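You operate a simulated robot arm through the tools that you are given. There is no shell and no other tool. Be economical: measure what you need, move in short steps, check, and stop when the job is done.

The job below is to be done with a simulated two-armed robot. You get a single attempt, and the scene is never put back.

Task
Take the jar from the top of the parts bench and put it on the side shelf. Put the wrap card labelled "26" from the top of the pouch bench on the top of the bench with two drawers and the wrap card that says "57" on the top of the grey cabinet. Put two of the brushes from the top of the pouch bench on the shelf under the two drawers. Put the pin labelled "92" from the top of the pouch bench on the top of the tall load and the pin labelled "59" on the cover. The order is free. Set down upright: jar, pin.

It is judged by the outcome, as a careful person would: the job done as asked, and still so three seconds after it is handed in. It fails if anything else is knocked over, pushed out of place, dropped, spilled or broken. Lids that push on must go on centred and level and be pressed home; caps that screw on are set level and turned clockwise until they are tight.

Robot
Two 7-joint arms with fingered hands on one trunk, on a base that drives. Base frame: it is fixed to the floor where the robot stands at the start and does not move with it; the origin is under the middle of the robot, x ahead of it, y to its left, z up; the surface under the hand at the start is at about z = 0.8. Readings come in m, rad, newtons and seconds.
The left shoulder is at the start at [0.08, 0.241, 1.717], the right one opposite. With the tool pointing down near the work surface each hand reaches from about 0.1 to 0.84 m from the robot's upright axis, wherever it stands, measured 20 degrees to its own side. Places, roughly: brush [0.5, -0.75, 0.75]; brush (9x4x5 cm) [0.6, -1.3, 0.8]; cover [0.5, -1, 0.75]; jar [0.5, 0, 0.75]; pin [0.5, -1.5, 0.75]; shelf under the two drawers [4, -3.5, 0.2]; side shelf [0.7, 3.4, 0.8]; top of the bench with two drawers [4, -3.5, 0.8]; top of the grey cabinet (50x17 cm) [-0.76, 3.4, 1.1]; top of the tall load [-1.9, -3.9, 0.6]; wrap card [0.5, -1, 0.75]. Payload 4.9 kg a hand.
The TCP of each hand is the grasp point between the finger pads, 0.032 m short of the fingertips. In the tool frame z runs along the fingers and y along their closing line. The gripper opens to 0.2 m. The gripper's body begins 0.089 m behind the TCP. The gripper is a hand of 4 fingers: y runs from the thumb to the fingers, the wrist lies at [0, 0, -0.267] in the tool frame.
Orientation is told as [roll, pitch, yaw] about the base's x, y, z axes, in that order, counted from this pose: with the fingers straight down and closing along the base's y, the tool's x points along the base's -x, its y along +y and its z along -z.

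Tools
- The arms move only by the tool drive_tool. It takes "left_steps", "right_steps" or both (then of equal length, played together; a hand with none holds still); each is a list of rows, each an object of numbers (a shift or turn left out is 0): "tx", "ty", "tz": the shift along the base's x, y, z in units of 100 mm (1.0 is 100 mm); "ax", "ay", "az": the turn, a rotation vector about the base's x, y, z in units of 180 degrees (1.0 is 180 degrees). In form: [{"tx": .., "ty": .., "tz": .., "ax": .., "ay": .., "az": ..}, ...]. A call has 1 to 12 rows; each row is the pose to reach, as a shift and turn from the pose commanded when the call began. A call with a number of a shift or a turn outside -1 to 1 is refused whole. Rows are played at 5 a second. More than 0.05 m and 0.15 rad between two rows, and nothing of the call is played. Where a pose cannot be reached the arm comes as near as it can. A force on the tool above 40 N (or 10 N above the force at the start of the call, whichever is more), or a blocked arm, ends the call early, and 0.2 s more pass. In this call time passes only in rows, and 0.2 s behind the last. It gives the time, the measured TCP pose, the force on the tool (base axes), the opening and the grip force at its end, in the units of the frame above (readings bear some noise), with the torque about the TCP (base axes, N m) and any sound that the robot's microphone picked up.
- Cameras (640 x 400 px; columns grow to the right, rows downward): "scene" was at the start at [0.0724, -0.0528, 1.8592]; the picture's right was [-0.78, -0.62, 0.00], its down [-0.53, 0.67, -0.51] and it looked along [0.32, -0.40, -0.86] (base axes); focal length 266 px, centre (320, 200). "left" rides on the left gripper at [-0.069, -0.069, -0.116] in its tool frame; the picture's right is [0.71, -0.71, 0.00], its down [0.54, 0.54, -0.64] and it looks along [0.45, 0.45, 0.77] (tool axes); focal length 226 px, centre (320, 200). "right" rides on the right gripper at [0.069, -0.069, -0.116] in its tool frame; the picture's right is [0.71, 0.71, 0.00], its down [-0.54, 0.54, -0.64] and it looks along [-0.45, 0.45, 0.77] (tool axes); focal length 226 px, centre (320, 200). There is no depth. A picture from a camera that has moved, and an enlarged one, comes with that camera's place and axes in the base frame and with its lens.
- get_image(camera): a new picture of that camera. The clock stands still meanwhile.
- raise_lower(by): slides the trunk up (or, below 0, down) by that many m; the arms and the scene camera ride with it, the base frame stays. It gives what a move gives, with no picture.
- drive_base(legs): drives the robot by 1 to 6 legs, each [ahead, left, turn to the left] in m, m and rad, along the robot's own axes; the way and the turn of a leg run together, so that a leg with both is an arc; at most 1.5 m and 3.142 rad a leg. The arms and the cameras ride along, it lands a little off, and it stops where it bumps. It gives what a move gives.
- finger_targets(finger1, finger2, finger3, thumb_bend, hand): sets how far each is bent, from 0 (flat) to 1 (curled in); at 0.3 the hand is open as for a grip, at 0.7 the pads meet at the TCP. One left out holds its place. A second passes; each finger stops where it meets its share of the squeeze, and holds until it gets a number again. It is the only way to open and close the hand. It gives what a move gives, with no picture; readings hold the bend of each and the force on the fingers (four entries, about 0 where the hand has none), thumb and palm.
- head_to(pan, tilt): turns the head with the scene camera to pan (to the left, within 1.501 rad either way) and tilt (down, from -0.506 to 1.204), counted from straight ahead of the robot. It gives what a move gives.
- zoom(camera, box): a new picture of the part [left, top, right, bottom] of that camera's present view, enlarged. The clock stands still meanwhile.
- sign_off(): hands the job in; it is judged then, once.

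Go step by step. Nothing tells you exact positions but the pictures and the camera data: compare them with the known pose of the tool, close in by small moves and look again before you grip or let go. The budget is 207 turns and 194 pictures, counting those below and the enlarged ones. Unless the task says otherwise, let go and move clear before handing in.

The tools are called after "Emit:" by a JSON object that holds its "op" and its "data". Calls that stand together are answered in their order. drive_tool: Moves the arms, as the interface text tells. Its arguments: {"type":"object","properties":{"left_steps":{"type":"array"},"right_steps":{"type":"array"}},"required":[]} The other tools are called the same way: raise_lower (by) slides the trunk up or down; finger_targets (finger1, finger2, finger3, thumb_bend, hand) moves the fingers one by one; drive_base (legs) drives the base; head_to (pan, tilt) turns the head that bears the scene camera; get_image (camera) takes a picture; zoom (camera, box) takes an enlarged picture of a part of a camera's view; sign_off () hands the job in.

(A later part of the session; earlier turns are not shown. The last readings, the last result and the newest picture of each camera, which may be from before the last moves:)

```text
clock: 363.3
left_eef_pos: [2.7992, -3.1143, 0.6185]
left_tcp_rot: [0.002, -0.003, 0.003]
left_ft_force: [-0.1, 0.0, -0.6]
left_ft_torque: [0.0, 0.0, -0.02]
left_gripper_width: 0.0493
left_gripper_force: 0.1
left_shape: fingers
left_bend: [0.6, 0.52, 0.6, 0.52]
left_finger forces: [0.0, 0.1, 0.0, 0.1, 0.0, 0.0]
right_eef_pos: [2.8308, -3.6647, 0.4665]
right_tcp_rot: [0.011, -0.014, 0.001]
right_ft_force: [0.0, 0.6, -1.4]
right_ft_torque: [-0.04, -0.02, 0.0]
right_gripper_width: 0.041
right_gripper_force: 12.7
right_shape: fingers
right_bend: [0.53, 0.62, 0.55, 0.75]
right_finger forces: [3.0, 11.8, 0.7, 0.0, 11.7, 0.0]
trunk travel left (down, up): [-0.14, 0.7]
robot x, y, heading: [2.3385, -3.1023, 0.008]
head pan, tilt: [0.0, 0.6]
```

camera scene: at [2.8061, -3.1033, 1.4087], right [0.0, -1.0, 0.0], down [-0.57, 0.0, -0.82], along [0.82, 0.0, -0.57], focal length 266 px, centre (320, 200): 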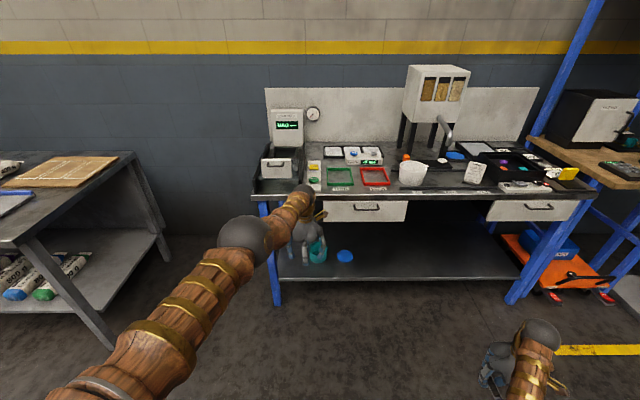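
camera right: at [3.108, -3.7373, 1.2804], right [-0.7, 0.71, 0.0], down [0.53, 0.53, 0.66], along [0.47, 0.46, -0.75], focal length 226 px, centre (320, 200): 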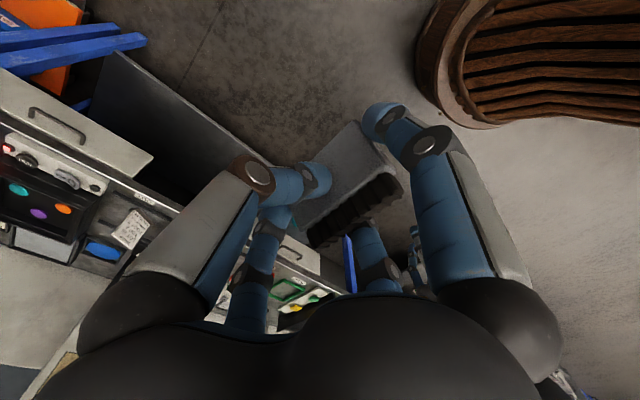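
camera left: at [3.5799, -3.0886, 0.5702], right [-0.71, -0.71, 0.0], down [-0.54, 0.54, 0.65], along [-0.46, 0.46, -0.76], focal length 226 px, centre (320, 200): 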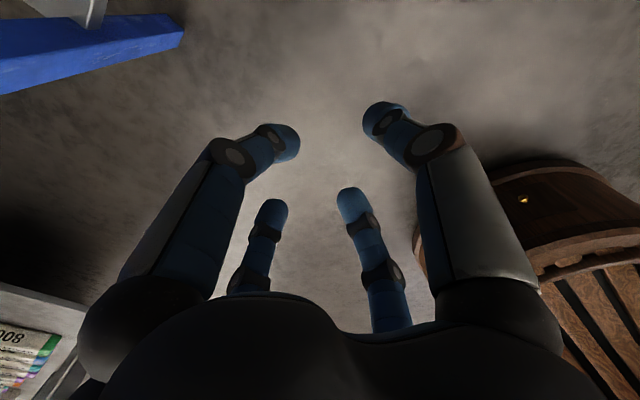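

Left arm recovered. Pitch the right hand ~22° forward, extend it, pull the left hand back a little more, and lower the trunk another 0.1 m.

Emit:
{"op": "drive_tool", "data": {"left_steps": [{"tx": -0.25, "ty": 0.2}, {"tx": -0.5, "ty": 0.4}, {"tx": -0.75, "ty": 0.6}, {"tx": -1.0, "ty": 0.8}], "right_steps": [{"tx": 0.25, "ay": -0.03}, {"tx": 0.5, "ay": -0.06}, {"tx": 0.75, "ay": -0.09}, {"tx": 1.0, "ay": -0.122}]}}

Emit:
{"op": "raise_lower", "data": {"by": -0.1}}

Emit:
{"op": "drive_tool", "data": {"right_steps": [{"tx": 0.4}, {"tx": 0.7}]}}

Emit:
{"op": "head_to", "data": {"pan": -0.4, "tilt": 0.6}}

Emit:
{"op": "get_image", "data": {"camera": "scene"}}

Emit:
{"op": "get_image", "data": {"camera": "right"}}

```text
clock: 364.3
left_eef_pos: [2.7056, -3.0286, 0.6133]
left_tcp_rot: [0.006, 0.001, 0.005]
left_ft_force: [-0.5, 0.8, 0.3]
left_ft_torque: [-0.03, 0.0, 0.02]
left_gripper_width: 0.0492
left_gripper_force: 0.0
left_shape: fingers
left_bend: [0.6, 0.52, 0.6, 0.52]
left_finger forces: [0.1, 0.0, 0.1, 0.1, 0.1, 0.0]
right_eef_pos: [2.9354, -3.6615, 0.462]
right_tcp_rot: [0.009, -0.392, 0.001]
right_ft_force: [0.1, 0.0, -1.8]
right_ft_torque: [-0.02, 0.01, 0.0]
right_gripper_width: 0.0414
right_gripper_force: 13.3
right_shape: fingers
right_bend: [0.53, 0.62, 0.55, 0.75]
right_finger forces: [3.0, 11.9, 0.6, 0.0, 12.0, 0.0]
trunk travel left (down, up): [-0.14, 0.7]
robot x, y, heading: [2.336, -3.1031, 0.002]
head pan, tilt: [0.0, 0.6]
```

```text
clock: 365.6
left_eef_pos: [2.7048, -3.0309, 0.5134]
left_tcp_rot: [0.003, 0.004, 0.007]
left_ft_force: [0.7, 0.4, 0.0]
left_ft_torque: [-0.03, 0.0, 0.0]
left_gripper_width: 0.0493
left_gripper_force: 0.1
left_shape: fingers
left_bend: [0.6, 0.52, 0.6, 0.52]
left_finger forces: [0.0, 0.0, 0.1, 0.0, 0.0, 0.1]
right_eef_pos: [2.9344, -3.663, 0.3612]
right_tcp_rot: [0.01, -0.389, 0.002]
right_ft_force: [-0.2, -0.6, -1.3]
right_ft_torque: [-0.02, 0.04, 0.02]
right_gripper_width: 0.0409
right_gripper_force: 14.3
right_shape: fingers
right_bend: [0.53, 0.62, 0.55, 0.75]
right_finger forces: [3.2, 12.0, 0.7, 0.0, 11.9, 0.0]
trunk travel left (down, up): [-0.04, 0.8]
robot x, y, heading: [2.3353, -3.103, 0.007]
head pan, tilt: [0.0, 0.6]
```

```text
clock: 366.2
left_eef_pos: [2.7047, -3.033, 0.5142]
left_tcp_rot: [0.003, 0.004, 0.006]
left_ft_force: [-0.3, 0.0, 0.4]
left_ft_torque: [0.01, 0.01, 0.01]
left_gripper_width: 0.0495
left_gripper_force: 0.0
left_shape: fingers
left_bend: [0.6, 0.52, 0.6, 0.52]
left_finger forces: [0.0, 0.0, 0.0, 0.0, 0.1, 0.1]
right_eef_pos: [3.0053, -3.6602, 0.361]
right_tcp_rot: [0.01, -0.389, 0.0]
right_ft_force: [-0.2, -0.4, -0.6]
right_ft_torque: [-0.02, -0.01, -0.01]
right_gripper_width: 0.0414
right_gripper_force: 14.1
right_shape: fingers
right_bend: [0.53, 0.62, 0.55, 0.75]
right_finger forces: [3.0, 12.0, 0.7, 0.1, 12.0, 0.0]
trunk travel left (down, up): [-0.04, 0.8]
robot x, y, heading: [2.3369, -3.1087, 0.003]
head pan, tilt: [0.0, 0.6]
```

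```text
clock: 367.1
left_eef_pos: [2.706, -3.0317, 0.5143]
left_tcp_rot: [0.003, 0.006, 0.005]
left_ft_force: [0.3, 0.6, -0.4]
left_ft_torque: [0.03, -0.04, -0.01]
left_gripper_width: 0.0493
left_gripper_force: 0.1
left_shape: fingers
left_bend: [0.6, 0.52, 0.6, 0.52]
left_finger forces: [0.1, 0.1, 0.0, 0.1, 0.0, 0.0]
right_eef_pos: [3.0052, -3.6606, 0.3601]
right_tcp_rot: [0.011, -0.389, 0.001]
right_ft_force: [0.5, -0.4, -0.2]
right_ft_torque: [-0.02, 0.01, -0.02]
right_gripper_width: 0.0411
right_gripper_force: 14.4
right_shape: fingers
right_bend: [0.53, 0.62, 0.55, 0.75]
right_finger forces: [3.1, 12.0, 0.6, 0.0, 12.0, 0.1]
trunk travel left (down, up): [-0.04, 0.8]
robot x, y, heading: [2.3347, -3.1054, 0.007]
head pan, tilt: [-0.4, 0.6]
```

```text
74 pictures are left
camera scene: at [2.4585, -3.1369, 1.3076], right [-0.38, -0.92, 0.0], down [-0.53, 0.22, -0.82], along [0.76, -0.32, -0.57], focal length 266 px, centre (320, 200)
```

scene: 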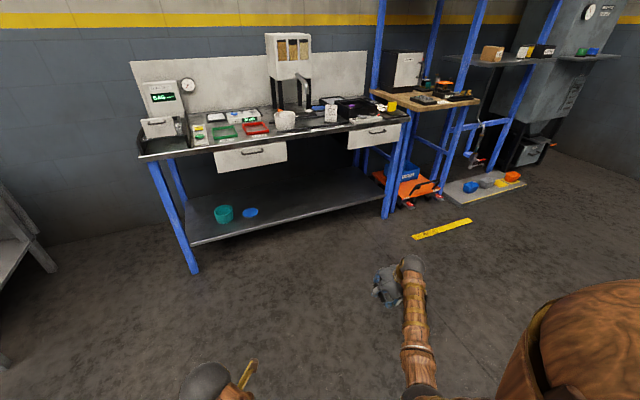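

```text
73 pictures are left
camera right: at [2.8974, -3.7326, 0.4406], right [-0.66, 0.71, -0.26], down [0.25, 0.54, 0.81], along [0.71, 0.46, -0.53], focal length 226 px, centre (320, 200)
```

right: 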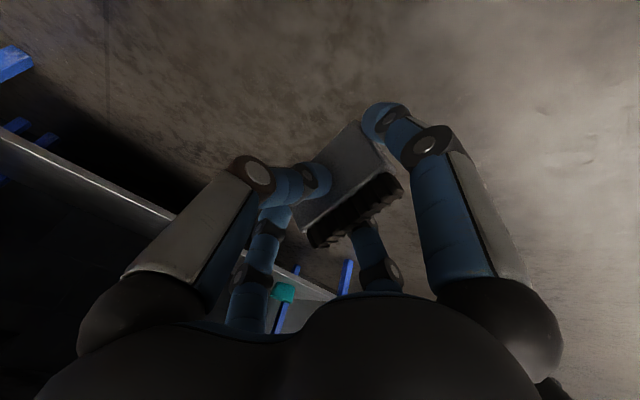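

Path is clear. Drive forward 0.6 m and look.

Emit:
{"op": "drive_base", "data": {"legs": [[0.65, 0, -0.005]]}}

Emit:
{"op": "get_image", "data": {"camera": "scene"}}

Emit:
{"op": "get_image", "data": {"camera": "right"}}

```text
clock: 370.7
left_eef_pos: [3.3512, -3.0286, 0.5137]
left_tcp_rot: [0.001, 0.006, 0.006]
left_ft_force: [0.1, -0.1, 0.1]
left_ft_torque: [0.0, -0.01, -0.01]
left_gripper_width: 0.0493
left_gripper_force: 0.1
left_shape: fingers
left_bend: [0.6, 0.52, 0.6, 0.52]
left_finger forces: [0.0, 0.1, 0.1, 0.0, 0.0, 0.0]
right_eef_pos: [3.653, -3.6564, 0.3607]
right_tcp_rot: [0.012, -0.39, 0.004]
right_ft_force: [-0.5, -0.4, -1.5]
right_ft_torque: [-0.03, 0.03, 0.0]
right_gripper_width: 0.0408
right_gripper_force: 13.7
right_shape: fingers
right_bend: [0.53, 0.62, 0.55, 0.75]
right_finger forces: [3.0, 12.0, 0.7, 0.0, 12.1, 0.1]
trunk travel left (down, up): [-0.04, 0.8]
robot x, y, heading: [2.9828, -3.1027, 0.007]
head pan, tilt: [-0.4, 0.6]
```

```text
72 pictures are left
camera scene: at [3.1057, -3.1334, 1.3079], right [-0.38, -0.92, 0.0], down [-0.53, 0.22, -0.82], along [0.76, -0.32, -0.57], focal length 266 px, centre (320, 200)
```

scene: 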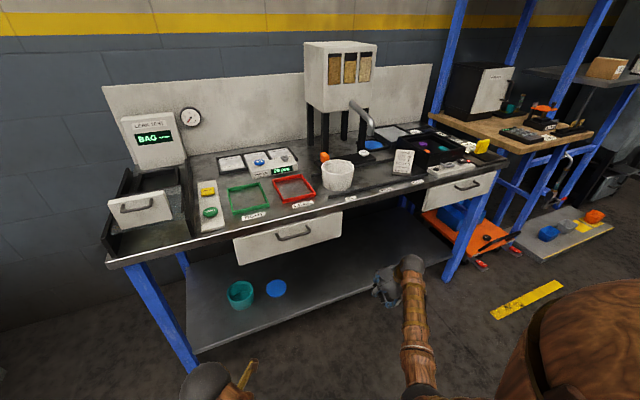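

```text
71 pictures are left
camera right: at [3.5456, -3.7282, 0.4407], right [-0.66, 0.7, -0.26], down [0.25, 0.54, 0.81], along [0.71, 0.46, -0.53], focal length 226 px, centre (320, 200)
```

right: 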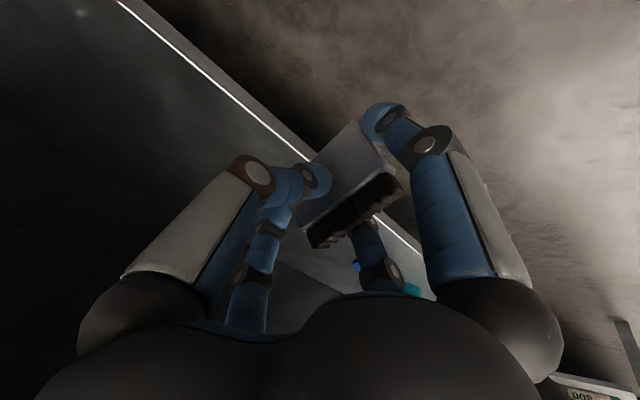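

Shelf edge at x≈3.795. Lower 3 cm, then drive in 0.2 m.

Emit:
{"op": "drive_tool", "data": {"right_steps": [{"tz": -0.15}, {"tz": -0.3}]}}

Emit:
{"op": "drive_base", "data": {"legs": [[0.2, 0, 0]]}}

Emit:
{"op": "get_image", "data": {"camera": "scene"}}

Emit:
{"op": "get_image", "data": {"camera": "right"}}

```text
clock: 371.3
left_eef_pos: [3.3517, -3.0283, 0.5145]
left_tcp_rot: [0.0, 0.002, 0.009]
left_ft_force: [0.9, 0.4, 0.2]
left_ft_torque: [-0.01, 0.03, -0.02]
left_gripper_width: 0.0494
left_gripper_force: 0.1
left_shape: fingers
left_bend: [0.6, 0.52, 0.6, 0.52]
left_finger forces: [0.0, 0.0, 0.0, 0.1, 0.0, 0.0]
right_eef_pos: [3.6516, -3.6558, 0.332]
right_tcp_rot: [0.011, -0.39, 0.003]
right_ft_force: [0.2, 0.2, -0.8]
right_ft_torque: [0.01, 0.0, 0.02]
right_gripper_width: 0.041
right_gripper_force: 13.8
right_shape: fingers
right_bend: [0.53, 0.62, 0.55, 0.75]
right_finger forces: [3.0, 12.0, 0.7, 0.0, 12.0, 0.0]
trunk travel left (down, up): [-0.04, 0.8]
robot x, y, heading: [2.9839, -3.1011, 0.005]
head pan, tilt: [-0.4, 0.6]
```

```text
clock: 372.9
left_eef_pos: [3.5522, -3.0259, 0.5132]
left_tcp_rot: [0.002, 0.005, 0.012]
left_ft_force: [0.5, 0.2, 0.1]
left_ft_torque: [0.01, 0.01, -0.02]
left_gripper_width: 0.0493
left_gripper_force: 0.1
left_shape: fingers
left_bend: [0.6, 0.52, 0.6, 0.52]
left_finger forces: [0.0, 0.0, 0.0, 0.1, 0.0, 0.0]
right_eef_pos: [3.8536, -3.6526, 0.3309]
right_tcp_rot: [0.01, -0.39, 0.004]
right_ft_force: [-0.1, 0.0, -1.0]
right_ft_torque: [-0.03, 0.02, 0.03]
right_gripper_width: 0.0411
right_gripper_force: 13.9
right_shape: fingers
right_bend: [0.53, 0.62, 0.55, 0.75]
right_finger forces: [3.0, 12.0, 0.6, 0.1, 12.0, 0.0]
trunk travel left (down, up): [-0.04, 0.8]
robot x, y, heading: [3.1837, -3.1022, 0.007]
head pan, tilt: [-0.4, 0.6]
```

```text
70 pictures are left
camera scene: at [3.3051, -3.1316, 1.308], right [-0.38, -0.92, 0.0], down [-0.53, 0.21, -0.82], along [0.76, -0.31, -0.57], focal length 266 px, centre (320, 200)
```

scene: 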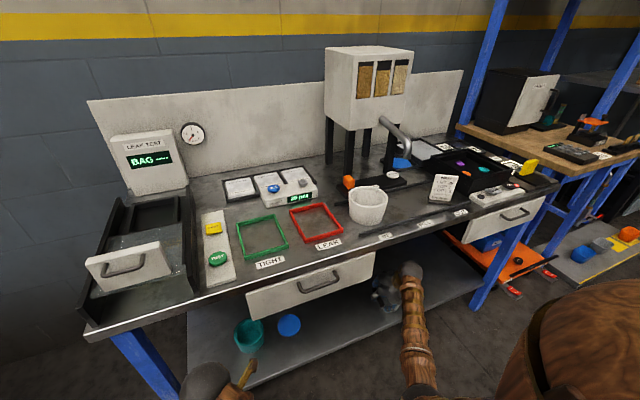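

```text
69 pictures are left
camera right: at [3.7467, -3.725, 0.4119], right [-0.66, 0.7, -0.26], down [0.25, 0.54, 0.81], along [0.71, 0.47, -0.53], focal length 226 px, centre (320, 200)
```

right: 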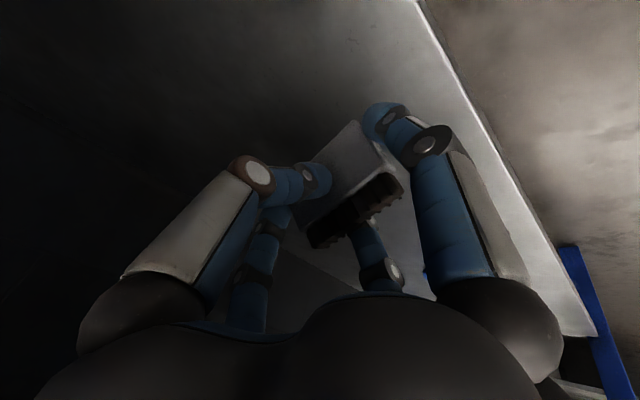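

Hand is inside above the shelf. Lower in small steps.

Emit:
{"op": "drive_tool", "data": {"right_steps": [{"tz": -0.05}, {"tz": -0.1}, {"tz": -0.15}, {"tz": -0.2}, {"tz": -0.25}, {"tz": -0.3}, {"tz": -0.35}, {"tz": -0.4}, {"tz": -0.45}, {"tz": -0.5}, {"tz": -0.55}, {"tz": -0.6}]}}

Emit:
{"op": "get_image", "data": {"camera": "right"}}

```text
clock: 375.2
left_eef_pos: [3.5519, -3.0218, 0.5163]
left_tcp_rot: [0.004, 0.0, 0.019]
left_ft_force: [-0.3, 0.3, 0.4]
left_ft_torque: [0.04, 0.02, 0.04]
left_gripper_width: 0.0492
left_gripper_force: 0.1
left_shape: fingers
left_bend: [0.6, 0.52, 0.6, 0.52]
left_finger forces: [0.0, 0.0, 0.0, 0.1, 0.0, 0.1]
right_eef_pos: [3.8555, -3.6551, 0.2864]
right_tcp_rot: [0.006, -0.399, 0.006]
right_ft_force: [-1.8, 1.7, 11.3]
right_ft_torque: [0.07, 0.6, 0.0]
right_gripper_width: 0.0403
right_gripper_force: 19.4
right_shape: fingers
right_bend: [0.53, 0.61, 0.54, 0.77]
right_finger forces: [13.3, 12.0, 1.2, 0.0, 12.6, 0.0]
trunk travel left (down, up): [-0.04, 0.8]
robot x, y, heading: [3.1852, -3.1035, 0.007]
head pan, tilt: [-0.4, 0.6]
stopped in row 11 (right hand): the force on the tool passed its limit at 46 N (the readings are from after the stop); the commanded pose is now the measured one
```

```text
68 pictures are left
camera right: at [3.747, -3.7272, 0.3662], right [-0.66, 0.7, -0.27], down [0.24, 0.54, 0.81], along [0.71, 0.46, -0.53], focal length 226 px, centre (320, 200)
```

right: 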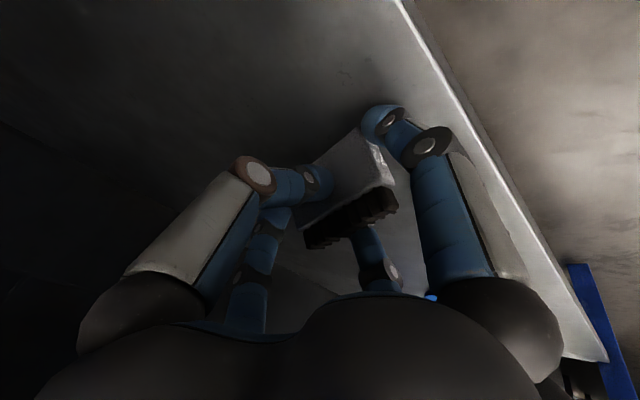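

The brush is on the shelf. Relax slightly and open.

Emit:
{"op": "drive_tool", "data": {"right_steps": [{"tz": 0.03}]}}

Emit:
{"op": "finger_targets", "data": {"hand": "right", "finger1": 0.5, "finger2": 0.52, "finger3": 0.45, "thumb_bend": 0.58}}

Emit:
{"op": "get_image", "data": {"camera": "right"}}

```text
clock: 375.6
left_eef_pos: [3.5524, -3.0238, 0.5161]
left_tcp_rot: [0.003, 0.001, 0.017]
left_ft_force: [0.3, 0.1, -0.7]
left_ft_torque: [0.02, -0.02, 0.0]
left_gripper_width: 0.0491
left_gripper_force: 0.1
left_shape: fingers
left_bend: [0.6, 0.52, 0.6, 0.52]
left_finger forces: [0.0, 0.1, 0.0, 0.1, 0.0, 0.0]
right_eef_pos: [3.8554, -3.6554, 0.2861]
right_tcp_rot: [0.007, -0.396, 0.006]
right_ft_force: [0.0, 1.5, -0.8]
right_ft_torque: [-0.04, 0.02, -0.02]
right_gripper_width: 0.0405
right_gripper_force: 13.8
right_shape: fingers
right_bend: [0.53, 0.61, 0.54, 0.77]
right_finger forces: [2.9, 12.0, 1.1, 0.1, 11.8, 0.0]
trunk travel left (down, up): [-0.04, 0.8]
robot x, y, heading: [3.1887, -3.0986, -0.001]
head pan, tilt: [-0.4, 0.6]
```

```text
clock: 376.6
left_eef_pos: [3.5527, -3.0232, 0.5162]
left_tcp_rot: [0.002, 0.0, 0.015]
left_ft_force: [-0.2, 0.9, -0.4]
left_ft_torque: [0.03, 0.02, 0.0]
left_gripper_width: 0.049
left_gripper_force: 0.0
left_shape: fingers
left_bend: [0.6, 0.52, 0.6, 0.52]
left_finger forces: [0.1, 0.0, 0.0, 0.0, 0.0, 0.1]
right_eef_pos: [3.8551, -3.6551, 0.2871]
right_tcp_rot: [0.007, -0.398, 0.005]
right_ft_force: [-0.5, 0.8, 6.3]
right_ft_torque: [0.02, 0.3, -0.03]
right_gripper_width: 0.0548
right_gripper_force: 3.1
right_shape: fingers
right_bend: [0.51, 0.52, 0.45, 0.57]
right_finger forces: [5.9, 0.0, 0.1, 0.0, 0.0, 0.0]
trunk travel left (down, up): [-0.04, 0.8]
robot x, y, heading: [3.1867, -3.0983, 0.007]
head pan, tilt: [-0.4, 0.6]
```

```text
67 pictures are left
camera right: at [3.747, -3.7274, 0.3675], right [-0.66, 0.7, -0.27], down [0.25, 0.54, 0.81], along [0.71, 0.46, -0.53], focal length 226 px, centre (320, 200)
```

right: 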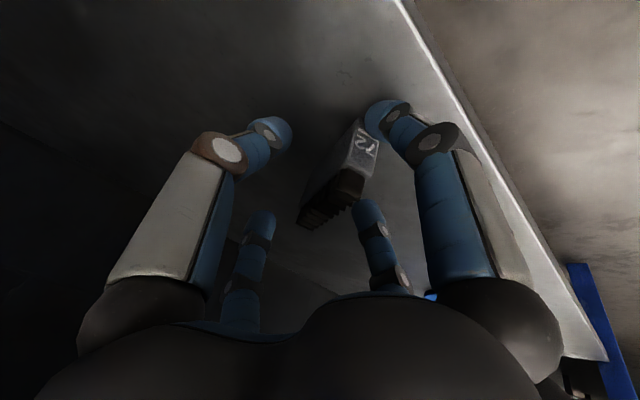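

Brush rests flat on the shelf. Raise 7 cm so the front finger clears it, then back out.

Emit:
{"op": "drive_tool", "data": {"right_steps": [{"tz": 0.2}, {"tz": 0.45}, {"tz": 0.7}]}}

Emit:
{"op": "get_image", "data": {"camera": "right"}}

```text
clock: 377.4
left_eef_pos: [3.5541, -3.0241, 0.5154]
left_tcp_rot: [0.002, 0.001, 0.017]
left_ft_force: [0.0, -0.4, -0.5]
left_ft_torque: [0.0, 0.02, 0.04]
left_gripper_width: 0.0492
left_gripper_force: 0.1
left_shape: fingers
left_bend: [0.6, 0.52, 0.6, 0.52]
left_finger forces: [0.0, 0.0, 0.0, 0.0, 0.0, 0.0]
right_eef_pos: [3.8549, -3.6563, 0.3561]
right_tcp_rot: [0.006, -0.397, 0.005]
right_ft_force: [-0.6, 0.6, 0.0]
right_ft_torque: [-0.01, 0.02, 0.03]
right_gripper_width: 0.0573
right_gripper_force: 0.1
right_shape: fingers
right_bend: [0.5, 0.52, 0.45, 0.57]
right_finger forces: [0.1, 0.1, 0.0, 0.0, 0.0, 0.0]
trunk travel left (down, up): [-0.04, 0.8]
robot x, y, heading: [3.1863, -3.0977, 0.009]
head pan, tilt: [-0.4, 0.6]
```

```text
66 pictures are left
camera right: at [3.747, -3.7279, 0.4371], right [-0.66, 0.7, -0.27], down [0.25, 0.54, 0.81], along [0.71, 0.46, -0.53], focal length 226 px, centre (320, 200)
```

right: 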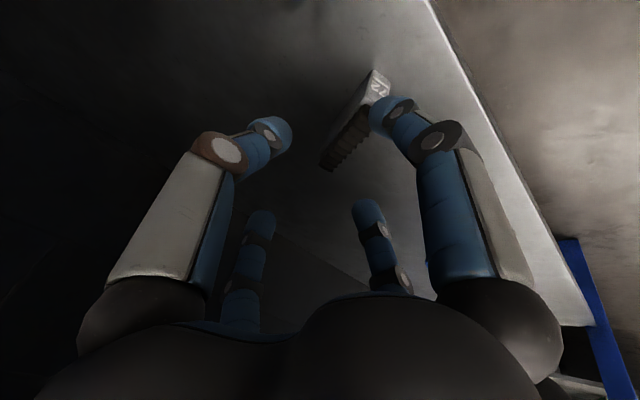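

Clear. Back out, restore the arm pose and trunk, and return to the pouch bench.

Emit:
{"op": "drive_base", "data": {"legs": [[-0.75, 0, 0]]}}

Emit:
{"op": "drive_tool", "data": {"right_steps": [{"tx": -0.25, "ay": 0.03}, {"tx": -0.5, "ay": 0.06}, {"tx": -0.75, "ay": 0.09}, {"tx": -1.0, "ay": 0.122}], "left_steps": [{"tx": 0.25}, {"tx": 0.5}, {"tx": 0.75}, {"tx": 1.0}]}}

Emit:
{"op": "raise_lower", "data": {"by": 0.4}}

Emit:
{"op": "raise_lower", "data": {"by": 0.3}}

Emit:
{"op": "drive_base", "data": {"legs": [[0, 0.75, -0.008]]}}

```text
clock: 381.5
left_eef_pos: [2.8004, -3.0289, 0.515]
left_tcp_rot: [0.004, 0.002, 0.012]
left_ft_force: [0.0, -0.4, 0.4]
left_ft_torque: [0.0, 0.0, 0.02]
left_gripper_width: 0.0494
left_gripper_force: 0.0
left_shape: fingers
left_bend: [0.6, 0.52, 0.6, 0.52]
left_finger forces: [0.1, 0.0, 0.0, 0.0, 0.0, 0.1]
right_eef_pos: [3.0986, -3.6637, 0.3557]
right_tcp_rot: [0.007, -0.399, 0.0]
right_ft_force: [-0.3, -0.1, 0.4]
right_ft_torque: [0.01, 0.01, 0.0]
right_gripper_width: 0.0573
right_gripper_force: 0.1
right_shape: fingers
right_bend: [0.5, 0.52, 0.45, 0.57]
right_finger forces: [0.1, 0.0, 0.0, 0.0, 0.0, 0.0]
trunk travel left (down, up): [-0.04, 0.8]
robot x, y, heading: [2.433, -3.1014, 0.004]
head pan, tilt: [-0.4, 0.6]
```

```text
clock: 382.5
left_eef_pos: [2.8948, -3.029, 0.5156]
left_tcp_rot: [0.009, -0.002, 0.009]
left_ft_force: [0.8, 0.0, 0.6]
left_ft_torque: [-0.01, 0.03, 0.0]
left_gripper_width: 0.0492
left_gripper_force: 0.1
left_shape: fingers
left_bend: [0.6, 0.52, 0.6, 0.52]
left_finger forces: [0.0, 0.1, 0.1, 0.0, 0.1, 0.1]
right_eef_pos: [3.0002, -3.6645, 0.3598]
right_tcp_rot: [0.008, -0.018, -0.002]
right_ft_force: [-0.5, -0.2, -1.4]
right_ft_torque: [-0.01, -0.02, -0.04]
right_gripper_width: 0.0573
right_gripper_force: 0.1
right_shape: fingers
right_bend: [0.5, 0.52, 0.45, 0.57]
right_finger forces: [0.0, 0.1, 0.1, 0.1, 0.0, 0.0]
trunk travel left (down, up): [-0.04, 0.8]
robot x, y, heading: [2.4337, -3.104, 0.006]
head pan, tilt: [-0.4, 0.6]
```

```text
clock: 386.4
left_eef_pos: [2.8969, -3.028, 0.9147]
left_tcp_rot: [0.008, -0.002, 0.012]
left_ft_force: [0.0, -0.5, 0.4]
left_ft_torque: [0.03, 0.0, 0.0]
left_gripper_width: 0.0491
left_gripper_force: 0.2
left_shape: fingers
left_bend: [0.6, 0.52, 0.6, 0.52]
left_finger forces: [0.1, 0.0, 0.0, 0.1, 0.0, 0.0]
right_eef_pos: [2.9989, -3.6631, 0.7587]
right_tcp_rot: [0.008, -0.018, 0.001]
right_ft_force: [0.5, 0.5, 0.6]
right_ft_torque: [-0.01, 0.01, 0.01]
right_gripper_width: 0.057
right_gripper_force: 0.0
right_shape: fingers
right_bend: [0.5, 0.52, 0.45, 0.57]
right_finger forces: [0.0, 0.1, 0.0, 0.0, 0.1, 0.0]
trunk travel left (down, up): [-0.44, 0.4]
robot x, y, heading: [2.4301, -3.1092, 0.004]
head pan, tilt: [-0.4, 0.6]
```

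```text
clock: 389.4
left_eef_pos: [2.8974, -3.0268, 1.2155]
left_tcp_rot: [0.01, -0.005, 0.012]
left_ft_force: [0.4, 0.4, -0.5]
left_ft_torque: [0.02, -0.06, 0.01]
left_gripper_width: 0.0494
left_gripper_force: 0.0
left_shape: fingers
left_bend: [0.6, 0.52, 0.6, 0.52]
left_finger forces: [0.0, 0.0, 0.1, 0.1, 0.0, 0.0]
right_eef_pos: [2.9992, -3.6627, 1.0593]
right_tcp_rot: [0.008, -0.017, 0.002]
right_ft_force: [0.1, 0.9, 0.3]
right_ft_torque: [0.01, 0.01, -0.02]
right_gripper_width: 0.0573
right_gripper_force: 0.1
right_shape: fingers
right_bend: [0.5, 0.52, 0.45, 0.57]
right_finger forces: [0.1, 0.0, 0.0, 0.0, 0.0, 0.0]
trunk travel left (down, up): [-0.74, 0.1]
robot x, y, heading: [2.4333, -3.1056, 0.002]
head pan, tilt: [-0.4, 0.6]
```

```text
clock: 393.3
left_eef_pos: [2.8977, -2.3007, 1.2153]
left_tcp_rot: [0.008, -0.004, 0.003]
left_ft_force: [-0.1, -0.1, -0.7]
left_ft_torque: [0.02, -0.01, -0.02]
left_gripper_width: 0.0495
left_gripper_force: 0.1
left_shape: fingers
left_bend: [0.6, 0.52, 0.6, 0.52]
left_finger forces: [0.1, 0.1, 0.1, 0.1, 0.0, 0.0]
right_eef_pos: [2.9937, -2.9376, 1.0587]
right_tcp_rot: [0.01, -0.018, -0.007]
right_ft_force: [-0.2, 0.0, -0.9]
right_ft_torque: [0.01, -0.01, 0.0]
right_gripper_width: 0.0573
right_gripper_force: 0.1
right_shape: fingers
right_bend: [0.5, 0.52, 0.45, 0.57]
right_finger forces: [0.1, 0.0, 0.0, 0.1, 0.0, 0.0]
trunk travel left (down, up): [-0.74, 0.1]
robot x, y, heading: [2.4316, -2.3724, -0.001]
head pan, tilt: [-0.4, 0.6]
```

Emit:
{"op": "drive_base", "data": {"legs": [[-1.25, 0, 0], [-1.25, 0, 0], [0, 0.65, 0]]}}

Emit:
{"op": "head_to", "data": {"pan": 0.2, "tilt": 0.95}}

Emit:
{"op": "get_image", "data": {"camera": "left"}}

Emit:
{"op": "get_image", "data": {"camera": "scene"}}

```text
clock: 408.9
left_eef_pos: [0.3698, -1.6285, 1.2152]
left_tcp_rot: [0.009, -0.003, -0.008]
left_ft_force: [-1.2, -0.7, -0.4]
left_ft_torque: [0.06, -0.03, -0.03]
left_gripper_width: 0.0492
left_gripper_force: 0.0
left_shape: fingers
left_bend: [0.6, 0.52, 0.6, 0.52]
left_finger forces: [0.1, 0.0, 0.2, 0.1, 0.0, 0.0]
right_eef_pos: [0.4606, -2.2657, 1.0582]
right_tcp_rot: [0.008, -0.017, -0.016]
right_ft_force: [0.6, 0.0, 0.6]
right_ft_torque: [0.03, -0.01, 0.03]
right_gripper_width: 0.0575
right_gripper_force: 0.1
right_shape: fingers
right_bend: [0.5, 0.52, 0.45, 0.57]
right_finger forces: [0.1, 0.0, 0.1, 0.0, 0.0, 0.0]
trunk travel left (down, up): [-0.74, 0.1]
robot x, y, heading: [-0.0996, -1.6953, -0.016]
head pan, tilt: [-0.4, 0.6]
```

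```text
clock: 409.9
left_eef_pos: [0.3699, -1.6256, 1.2154]
left_tcp_rot: [0.009, -0.004, -0.008]
left_ft_force: [0.2, 0.2, 0.3]
left_ft_torque: [-0.01, -0.02, 0.01]
left_gripper_width: 0.0493
left_gripper_force: 0.1
left_shape: fingers
left_bend: [0.6, 0.52, 0.6, 0.52]
left_finger forces: [0.1, 0.0, 0.1, 0.0, 0.1, 0.0]
right_eef_pos: [0.4613, -2.2648, 1.0599]
right_tcp_rot: [0.007, -0.02, -0.017]
right_ft_force: [-0.4, -0.2, 0.1]
right_ft_torque: [-0.01, -0.01, 0.0]
right_gripper_width: 0.0573
right_gripper_force: 0.1
right_shape: fingers
right_bend: [0.5, 0.52, 0.45, 0.57]
right_finger forces: [0.1, 0.0, 0.0, 0.0, 0.0, 0.0]
trunk travel left (down, up): [-0.74, 0.1]
robot x, y, heading: [-0.0969, -1.6917, -0.013]
head pan, tilt: [0.201, 0.949]
```

```text
65 pictures are left
camera left: at [0.4368, -1.6963, 1.3312], right [-0.71, -0.7, -0.01], down [-0.54, 0.54, 0.65], along [-0.45, 0.46, -0.76], focal length 226 px, centre (320, 200)
```

left: 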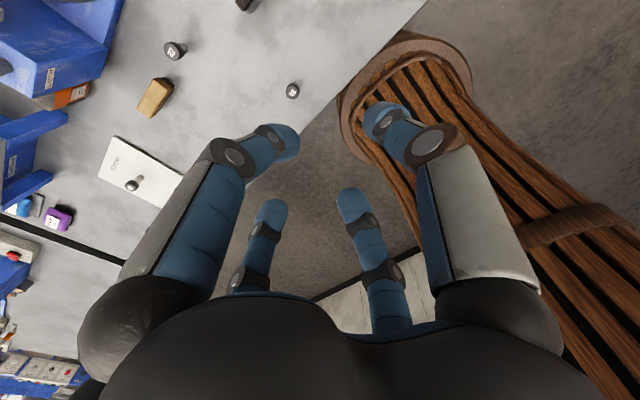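

```text
64 pictures are left
camera scene: at [0.0059, -1.6809, 1.9803], right [0.18, -0.98, 0.0], down [-0.8, -0.15, -0.58], along [0.57, 0.11, -0.81], focal length 266 px, centre (320, 200)
```

scene: 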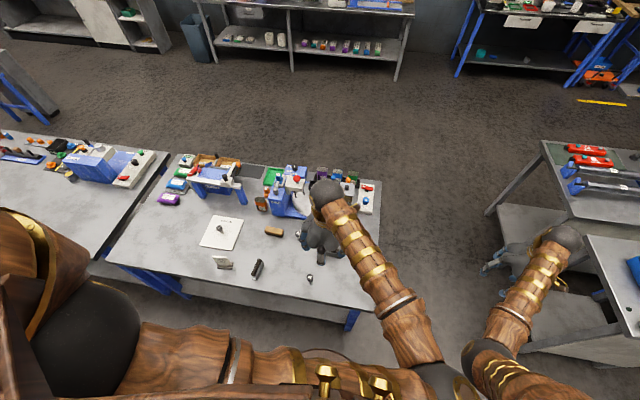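

The left hand is already near pin 92 (≈0.386,−1.557), so I'll take the pin with the left hand and the right brush with the right hand. Lower and centre over the pin.

Emit:
{"op": "finger_targets", "data": {"hand": "left", "finger1": 0.5, "finger2": 0.5, "finger3": 0.5, "thumb_bend": 0.5}}

Emit:
{"op": "raise_lower", "data": {"by": -0.2}}

Emit:
{"op": "drive_tool", "data": {"left_steps": [{"tx": 0.08, "ty": 0.35}, {"tx": 0.16, "ty": 0.69}, {"tx": 0.16, "ty": 0.69, "tz": -0.4}, {"tx": 0.16, "ty": 0.69, "tz": -0.8}]}}

Emit:
{"op": "get_image", "data": {"camera": "left"}}

```text
clock: 410.9
left_eef_pos: [0.3708, -1.6274, 1.2164]
left_tcp_rot: [0.009, -0.002, -0.007]
left_ft_force: [0.0, -0.1, -0.4]
left_ft_torque: [0.03, 0.02, 0.01]
left_gripper_width: 0.0687
left_gripper_force: 0.1
left_shape: fingers
left_bend: [0.5, 0.5, 0.5, 0.5]
left_finger forces: [0.0, 0.0, 0.1, 0.1, 0.0, 0.0]
right_eef_pos: [0.4608, -2.2646, 1.0595]
right_tcp_rot: [0.01, -0.017, -0.016]
right_ft_force: [0.0, -0.1, -0.2]
right_ft_torque: [0.0, -0.01, 0.01]
right_gripper_width: 0.0574
right_gripper_force: 0.0
right_shape: fingers
right_bend: [0.5, 0.52, 0.45, 0.57]
right_finger forces: [0.0, 0.1, 0.1, 0.0, 0.0, 0.0]
trunk travel left (down, up): [-0.74, 0.1]
robot x, y, heading: [-0.0972, -1.6946, -0.011]
head pan, tilt: [0.201, 0.949]
```

```text
clock: 413.1
left_eef_pos: [0.3691, -1.6279, 1.0159]
left_tcp_rot: [0.01, -0.002, -0.008]
left_ft_force: [-0.1, 0.2, 0.0]
left_ft_torque: [0.01, 0.01, 0.0]
left_gripper_width: 0.069
left_gripper_force: 0.1
left_shape: fingers
left_bend: [0.5, 0.5, 0.5, 0.5]
left_finger forces: [0.0, 0.0, 0.1, 0.1, 0.0, 0.0]
right_eef_pos: [0.4602, -2.2647, 0.8596]
right_tcp_rot: [0.007, -0.019, -0.018]
right_ft_force: [-0.3, -1.0, -0.6]
right_ft_torque: [0.02, 0.02, 0.01]
right_gripper_width: 0.0572
right_gripper_force: 0.1
right_shape: fingers
right_bend: [0.5, 0.52, 0.45, 0.57]
right_finger forces: [0.0, 0.1, 0.0, 0.1, 0.1, 0.0]
trunk travel left (down, up): [-0.54, 0.3]
robot x, y, heading: [-0.0965, -1.693, -0.014]
head pan, tilt: [0.201, 0.949]
```

```text
clock: 414.1
left_eef_pos: [0.3858, -1.5585, 0.9368]
left_tcp_rot: [0.009, -0.001, -0.007]
left_ft_force: [0.3, 0.2, 0.4]
left_ft_torque: [-0.01, -0.01, -0.02]
left_gripper_width: 0.0691
left_gripper_force: 0.0
left_shape: fingers
left_bend: [0.5, 0.5, 0.5, 0.5]
left_finger forces: [0.0, 0.0, 0.1, 0.1, 0.1, 0.1]
right_eef_pos: [0.4617, -2.2643, 0.8595]
right_tcp_rot: [0.008, -0.016, -0.017]
right_ft_force: [0.8, 0.0, -0.8]
right_ft_torque: [-0.01, 0.01, 0.0]
right_gripper_width: 0.0573
right_gripper_force: 0.1
right_shape: fingers
right_bend: [0.5, 0.52, 0.45, 0.57]
right_finger forces: [0.0, 0.0, 0.0, 0.0, 0.0, 0.1]
trunk travel left (down, up): [-0.54, 0.3]
robot x, y, heading: [-0.0976, -1.6938, -0.01]
head pan, tilt: [0.201, 0.949]
```

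```text
63 pictures are left
camera left: at [0.4528, -1.6269, 1.0519], right [-0.71, -0.7, -0.01], down [-0.54, 0.54, 0.65], along [-0.45, 0.46, -0.76], focal length 226 px, centre (320, 200)
```

left: 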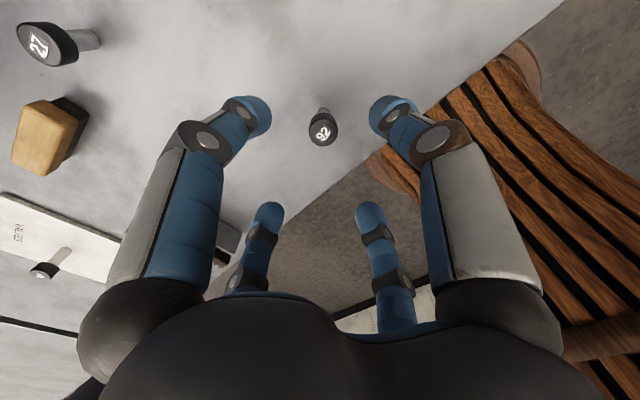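

Centred. Descend to z≈0.848 and close.

Emit:
{"op": "drive_tool", "data": {"left_steps": [{"tz": -0.4}, {"tz": -0.7}, {"tz": -0.89}]}}

Emit:
{"op": "get_image", "data": {"camera": "left"}}

Emit:
{"op": "finger_targets", "data": {"hand": "left", "finger1": 0.7, "finger2": 0.7, "finger3": 0.7, "thumb_bend": 0.7}}

Emit:
{"op": "get_image", "data": {"camera": "left"}}

```text
clock: 414.9
left_eef_pos: [0.3866, -1.5582, 0.8478]
left_tcp_rot: [0.006, -0.004, -0.007]
left_ft_force: [-0.1, -0.1, 0.9]
left_ft_torque: [0.02, -0.03, -0.02]
left_gripper_width: 0.069
left_gripper_force: 0.1
left_shape: fingers
left_bend: [0.5, 0.5, 0.5, 0.5]
left_finger forces: [0.0, 0.0, 0.0, 0.0, 0.1, 0.1]
right_eef_pos: [0.4606, -2.2651, 0.8591]
right_tcp_rot: [0.009, -0.017, -0.018]
right_ft_force: [0.1, 0.8, 0.5]
right_ft_torque: [0.0, -0.02, 0.01]
right_gripper_width: 0.0575
right_gripper_force: 0.1
right_shape: fingers
right_bend: [0.5, 0.52, 0.45, 0.57]
right_finger forces: [0.1, 0.0, 0.0, 0.1, 0.0, 0.0]
trunk travel left (down, up): [-0.54, 0.3]
robot x, y, heading: [-0.0947, -1.6951, -0.012]
head pan, tilt: [0.201, 0.949]
```

```text
62 pictures are left
camera left: at [0.4528, -1.6276, 0.9635], right [-0.71, -0.7, -0.01], down [-0.54, 0.54, 0.65], along [-0.45, 0.46, -0.76], focal length 226 px, centre (320, 200)
```

left: 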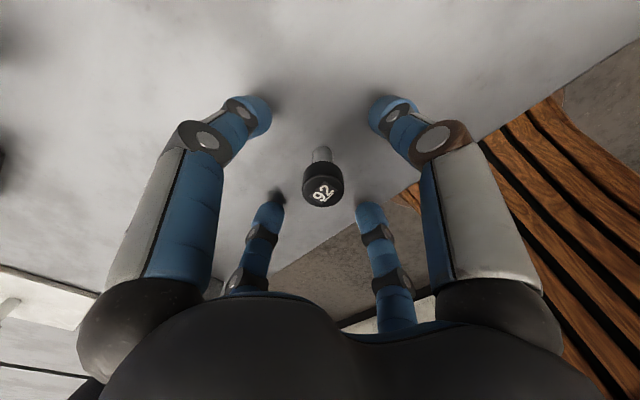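

```text
clock: 415.9
left_eef_pos: [0.386, -1.5585, 0.8462]
left_tcp_rot: [0.009, -0.002, -0.008]
left_ft_force: [0.3, -0.3, -0.2]
left_ft_torque: [0.01, 0.0, 0.02]
left_gripper_width: 0.0096
left_gripper_force: 7.3
left_shape: fingers
left_bend: [0.67, 0.68, 0.68, 0.68]
left_finger forces: [4.0, 3.4, 2.2, 0.1, 5.1, 0.1]
right_eef_pos: [0.4607, -2.2633, 0.8589]
right_tcp_rot: [0.009, -0.016, -0.017]
right_ft_force: [1.0, -0.6, -0.3]
right_ft_torque: [0.03, -0.01, -0.03]
right_gripper_width: 0.0574
right_gripper_force: 0.1
right_shape: fingers
right_bend: [0.5, 0.52, 0.45, 0.57]
right_finger forces: [0.1, 0.1, 0.0, 0.0, 0.0, 0.0]
trunk travel left (down, up): [-0.54, 0.3]
robot x, y, heading: [-0.0969, -1.6938, -0.012]
head pan, tilt: [0.201, 0.949]
```

```text
61 pictures are left
camera left: at [0.4527, -1.6273, 0.9636], right [-0.71, -0.7, -0.01], down [-0.54, 0.54, 0.65], along [-0.45, 0.46, -0.76], focal length 226 px, centre (320, 200)
```

left: 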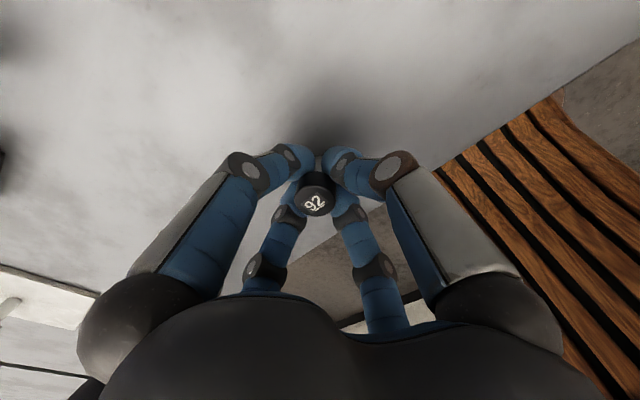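

Pin 92 held. Firm up, lift, and move so the right hand comes over the right brush.

Emit:
{"op": "finger_targets", "data": {"hand": "left", "finger1": 0.74, "finger2": 0.74, "finger3": 0.74, "thumb_bend": 0.74}}

Emit:
{"op": "drive_tool", "data": {"left_steps": [{"tz": 0.3}, {"tz": 0.6}, {"tz": 1.0}]}}

Emit:
{"op": "raise_lower", "data": {"by": 0.2}}

Emit:
{"op": "finger_targets", "data": {"hand": "right", "finger1": 0.5, "finger2": 0.3, "finger3": 0.5, "thumb_bend": 0.3}}

Emit:
{"op": "drive_base", "data": {"legs": [[0.05, 0.6, 0.012]]}}

Emit:
{"op": "get_image", "data": {"camera": "right"}}

Emit:
{"op": "get_image", "data": {"camera": "left"}}

```text
clock: 416.9
left_eef_pos: [0.387, -1.5569, 0.8469]
left_tcp_rot: [0.009, -0.001, -0.008]
left_ft_force: [0.2, 0.4, 0.0]
left_ft_torque: [0.02, 0.0, 0.0]
left_gripper_width: 0.0086
left_gripper_force: 18.3
left_shape: fingers
left_bend: [0.67, 0.67, 0.67, 0.68]
left_finger forces: [8.8, 9.2, 7.1, 0.0, 11.6, 0.1]
right_eef_pos: [0.461, -2.2642, 0.8592]
right_tcp_rot: [0.009, -0.019, -0.017]
right_ft_force: [-0.2, -0.9, 0.8]
right_ft_torque: [0.03, -0.02, -0.02]
right_gripper_width: 0.0571
right_gripper_force: 0.1
right_shape: fingers
right_bend: [0.5, 0.52, 0.45, 0.57]
right_finger forces: [0.1, 0.1, 0.1, 0.1, 0.0, 0.1]
trunk travel left (down, up): [-0.54, 0.3]
robot x, y, heading: [-0.095, -1.6912, -0.014]
head pan, tilt: [0.201, 0.949]
```

```text
clock: 417.7
left_eef_pos: [0.3872, -1.558, 0.9464]
left_tcp_rot: [0.007, -0.005, -0.007]
left_ft_force: [-0.1, 0.1, -1.5]
left_ft_torque: [0.03, 0.03, 0.0]
left_gripper_width: 0.0084
left_gripper_force: 18.2
left_shape: fingers
left_bend: [0.67, 0.67, 0.67, 0.68]
left_finger forces: [8.8, 9.2, 7.1, 0.0, 11.6, 0.1]
right_eef_pos: [0.4602, -2.2644, 0.8581]
right_tcp_rot: [0.011, -0.019, -0.017]
right_ft_force: [0.1, 0.0, 0.0]
right_ft_torque: [0.0, 0.01, 0.01]
right_gripper_width: 0.0572
right_gripper_force: 0.1
right_shape: fingers
right_bend: [0.5, 0.52, 0.45, 0.57]
right_finger forces: [0.0, 0.0, 0.1, 0.1, 0.1, 0.0]
trunk travel left (down, up): [-0.54, 0.3]
robot x, y, heading: [-0.0937, -1.6917, -0.01]
head pan, tilt: [0.201, 0.949]
```

```text
clock: 419.9
left_eef_pos: [0.3872, -1.5583, 1.1456]
left_tcp_rot: [0.01, -0.002, -0.007]
left_ft_force: [-0.1, 0.1, -0.4]
left_ft_torque: [0.02, 0.0, -0.02]
left_gripper_width: 0.0084
left_gripper_force: 17.9
left_shape: fingers
left_bend: [0.67, 0.67, 0.67, 0.68]
left_finger forces: [8.9, 9.1, 7.2, 0.0, 11.5, 0.0]
right_eef_pos: [0.4606, -2.2642, 1.0589]
right_tcp_rot: [0.009, -0.019, -0.018]
right_ft_force: [-0.4, 0.4, 0.1]
right_ft_torque: [0.01, 0.02, 0.01]
right_gripper_width: 0.0574
right_gripper_force: 0.1
right_shape: fingers
right_bend: [0.5, 0.52, 0.45, 0.57]
right_finger forces: [0.0, 0.1, 0.0, 0.0, 0.0, 0.0]
trunk travel left (down, up): [-0.74, 0.1]
robot x, y, heading: [-0.0952, -1.6982, -0.01]
head pan, tilt: [0.201, 0.949]
```

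```text
clock: 420.9
left_eef_pos: [0.388, -1.5569, 1.1447]
left_tcp_rot: [0.008, -0.004, -0.006]
left_ft_force: [-0.1, 0.1, -0.1]
left_ft_torque: [-0.02, -0.03, -0.02]
left_gripper_width: 0.0083
left_gripper_force: 18.0
left_shape: fingers
left_bend: [0.67, 0.67, 0.67, 0.68]
left_finger forces: [8.8, 9.3, 7.1, 0.0, 11.6, 0.0]
right_eef_pos: [0.4609, -2.2648, 1.0588]
right_tcp_rot: [0.009, -0.017, -0.018]
right_ft_force: [0.2, -0.3, -0.5]
right_ft_torque: [0.0, 0.0, -0.01]
right_gripper_width: 0.1103
right_gripper_force: 0.1
right_shape: fingers
right_bend: [0.5, 0.3, 0.5, 0.3]
right_finger forces: [0.0, 0.0, 0.0, 0.0, 0.1, 0.0]
trunk travel left (down, up): [-0.74, 0.1]
robot x, y, heading: [-0.0945, -1.6976, -0.013]
head pan, tilt: [0.201, 0.949]
```

```text
clock: 424.3
left_eef_pos: [0.4404, -0.9464, 1.147]
left_tcp_rot: [0.01, -0.003, 0.003]
left_ft_force: [-0.4, -0.7, -0.7]
left_ft_torque: [0.05, 0.0, 0.0]
left_gripper_width: 0.0081
left_gripper_force: 18.5
left_shape: fingers
left_bend: [0.67, 0.67, 0.67, 0.68]
left_finger forces: [8.9, 9.3, 7.2, 0.0, 11.5, 0.0]
right_eef_pos: [0.5213, -1.6534, 1.0584]
right_tcp_rot: [0.009, -0.02, -0.01]
right_ft_force: [0.2, -1.5, 0.1]
right_ft_torque: [0.02, -0.01, -0.04]
right_gripper_width: 0.1098
right_gripper_force: 0.0
right_shape: fingers
right_bend: [0.5, 0.3, 0.5, 0.3]
right_finger forces: [0.0, 0.0, 0.0, 0.1, 0.0, 0.0]
trunk travel left (down, up): [-0.74, 0.1]
robot x, y, heading: [-0.0414, -1.0875, -0.007]
head pan, tilt: [0.201, 0.949]
```

```text
60 pictures are left
camera right: at [0.4499, -1.7241, 1.1729], right [-0.7, 0.71, -0.01], down [0.53, 0.53, 0.66], along [0.47, 0.46, -0.75], focal length 226 px, centre (320, 200)
```

right: 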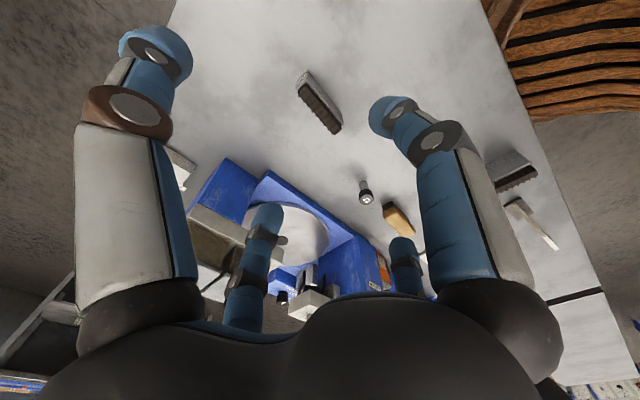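

```text
59 pictures are left
camera left: at [0.5078, -1.0159, 1.262], right [-0.7, -0.71, -0.01], down [-0.55, 0.53, 0.65], along [-0.45, 0.46, -0.76], focal length 226 px, centre (320, 200)
```

left: 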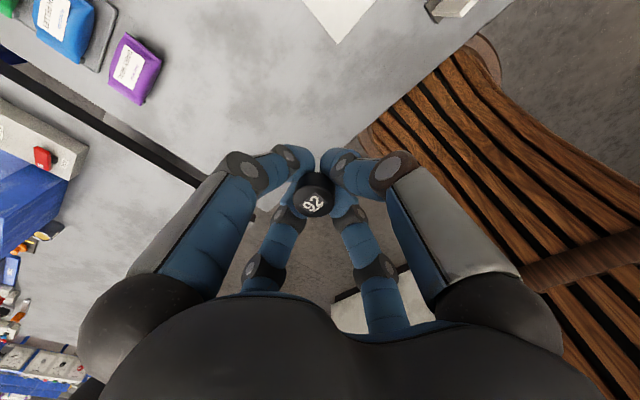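

The right brush lies mostly along y at ≈(0.541,−1.637); fingers 1 and 3 will grip its width. Align yaw −0.16 rad and descend.

Emit:
{"op": "drive_tool", "data": {"right_steps": [{"tx": 0.1, "ty": 0.08, "tz": -0.35, "az": -0.025}, {"tx": 0.2, "ty": 0.16, "tz": -0.7, "az": -0.05}, {"tx": 0.2, "ty": 0.16, "tz": -1.0, "az": -0.052}]}}

Emit:
{"op": "get_image", "data": {"camera": "right"}}

```text
clock: 425.1
left_eef_pos: [0.441, -0.9467, 1.1463]
left_tcp_rot: [0.008, -0.001, 0.003]
left_ft_force: [0.3, 0.0, -0.8]
left_ft_torque: [-0.01, -0.01, 0.01]
left_gripper_width: 0.0085
left_gripper_force: 18.1
left_shape: fingers
left_bend: [0.67, 0.67, 0.67, 0.68]
left_finger forces: [8.8, 9.3, 7.0, 0.1, 11.6, 0.1]
right_eef_pos: [0.5407, -1.6377, 0.9599]
right_tcp_rot: [0.01, -0.02, -0.172]
right_ft_force: [0.3, -0.6, -0.3]
right_ft_torque: [-0.02, 0.03, 0.0]
right_gripper_width: 0.11
right_gripper_force: 0.0
right_shape: fingers
right_bend: [0.5, 0.3, 0.5, 0.3]
right_finger forces: [0.1, 0.0, 0.0, 0.1, 0.0, 0.1]
trunk travel left (down, up): [-0.74, 0.1]
robot x, y, heading: [-0.0423, -1.0864, -0.001]
head pan, tilt: [0.201, 0.949]
```

```text
58 pictures are left
camera right: at [0.4594, -1.6955, 1.0737], right [-0.58, 0.82, -0.01], down [0.61, 0.44, 0.66], along [0.54, 0.37, -0.75], focal length 226 px, centre (320, 200)
```

right: 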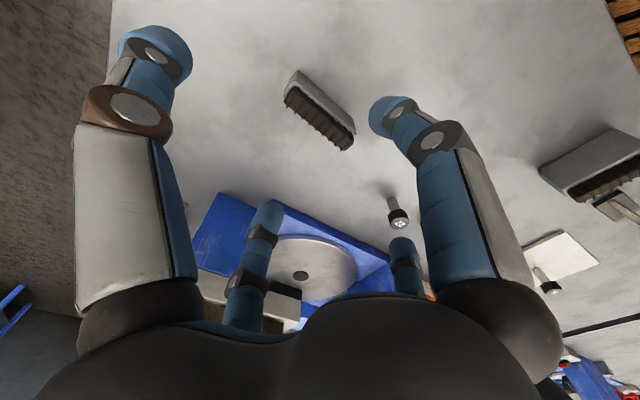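

Emit:
{"op": "drive_tool", "data": {"right_steps": [{"tx": -0.03, "ty": -0.03, "tz": -0.4}, {"tx": -0.03, "ty": -0.03, "tz": -0.8}, {"tx": -0.03, "ty": -0.03, "tz": -1.0}]}}

Emit:
{"op": "get_image", "data": {"camera": "right"}}

```text
clock: 425.9
left_eef_pos: [0.4408, -0.9436, 1.146]
left_tcp_rot: [0.008, -0.002, 0.003]
left_ft_force: [0.6, 0.2, -0.3]
left_ft_torque: [-0.05, -0.01, -0.01]
left_gripper_width: 0.0082
left_gripper_force: 18.0
left_shape: fingers
left_bend: [0.67, 0.67, 0.67, 0.68]
left_finger forces: [8.8, 9.1, 7.1, 0.0, 11.6, 0.0]
right_eef_pos: [0.5377, -1.6398, 0.8582]
right_tcp_rot: [0.006, -0.019, -0.172]
right_ft_force: [-0.8, 0.3, 0.2]
right_ft_torque: [0.0, 0.0, -0.02]
right_gripper_width: 0.11
right_gripper_force: 0.1
right_shape: fingers
right_bend: [0.5, 0.3, 0.5, 0.3]
right_finger forces: [0.0, 0.0, 0.0, 0.1, 0.0, 0.0]
trunk travel left (down, up): [-0.74, 0.1]
robot x, y, heading: [-0.0418, -1.0877, -0.005]
head pan, tilt: [0.201, 0.949]
```

```text
57 pictures are left
camera right: at [0.4562, -1.6977, 0.972], right [-0.58, 0.82, -0.01], down [0.61, 0.44, 0.66], along [0.54, 0.37, -0.75], focal length 226 px, centre (320, 200)
```

right: 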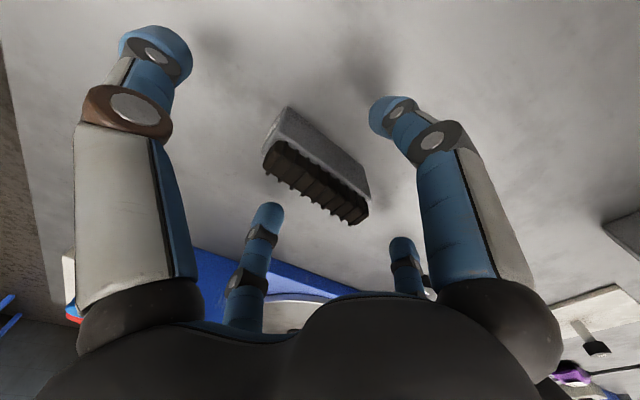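

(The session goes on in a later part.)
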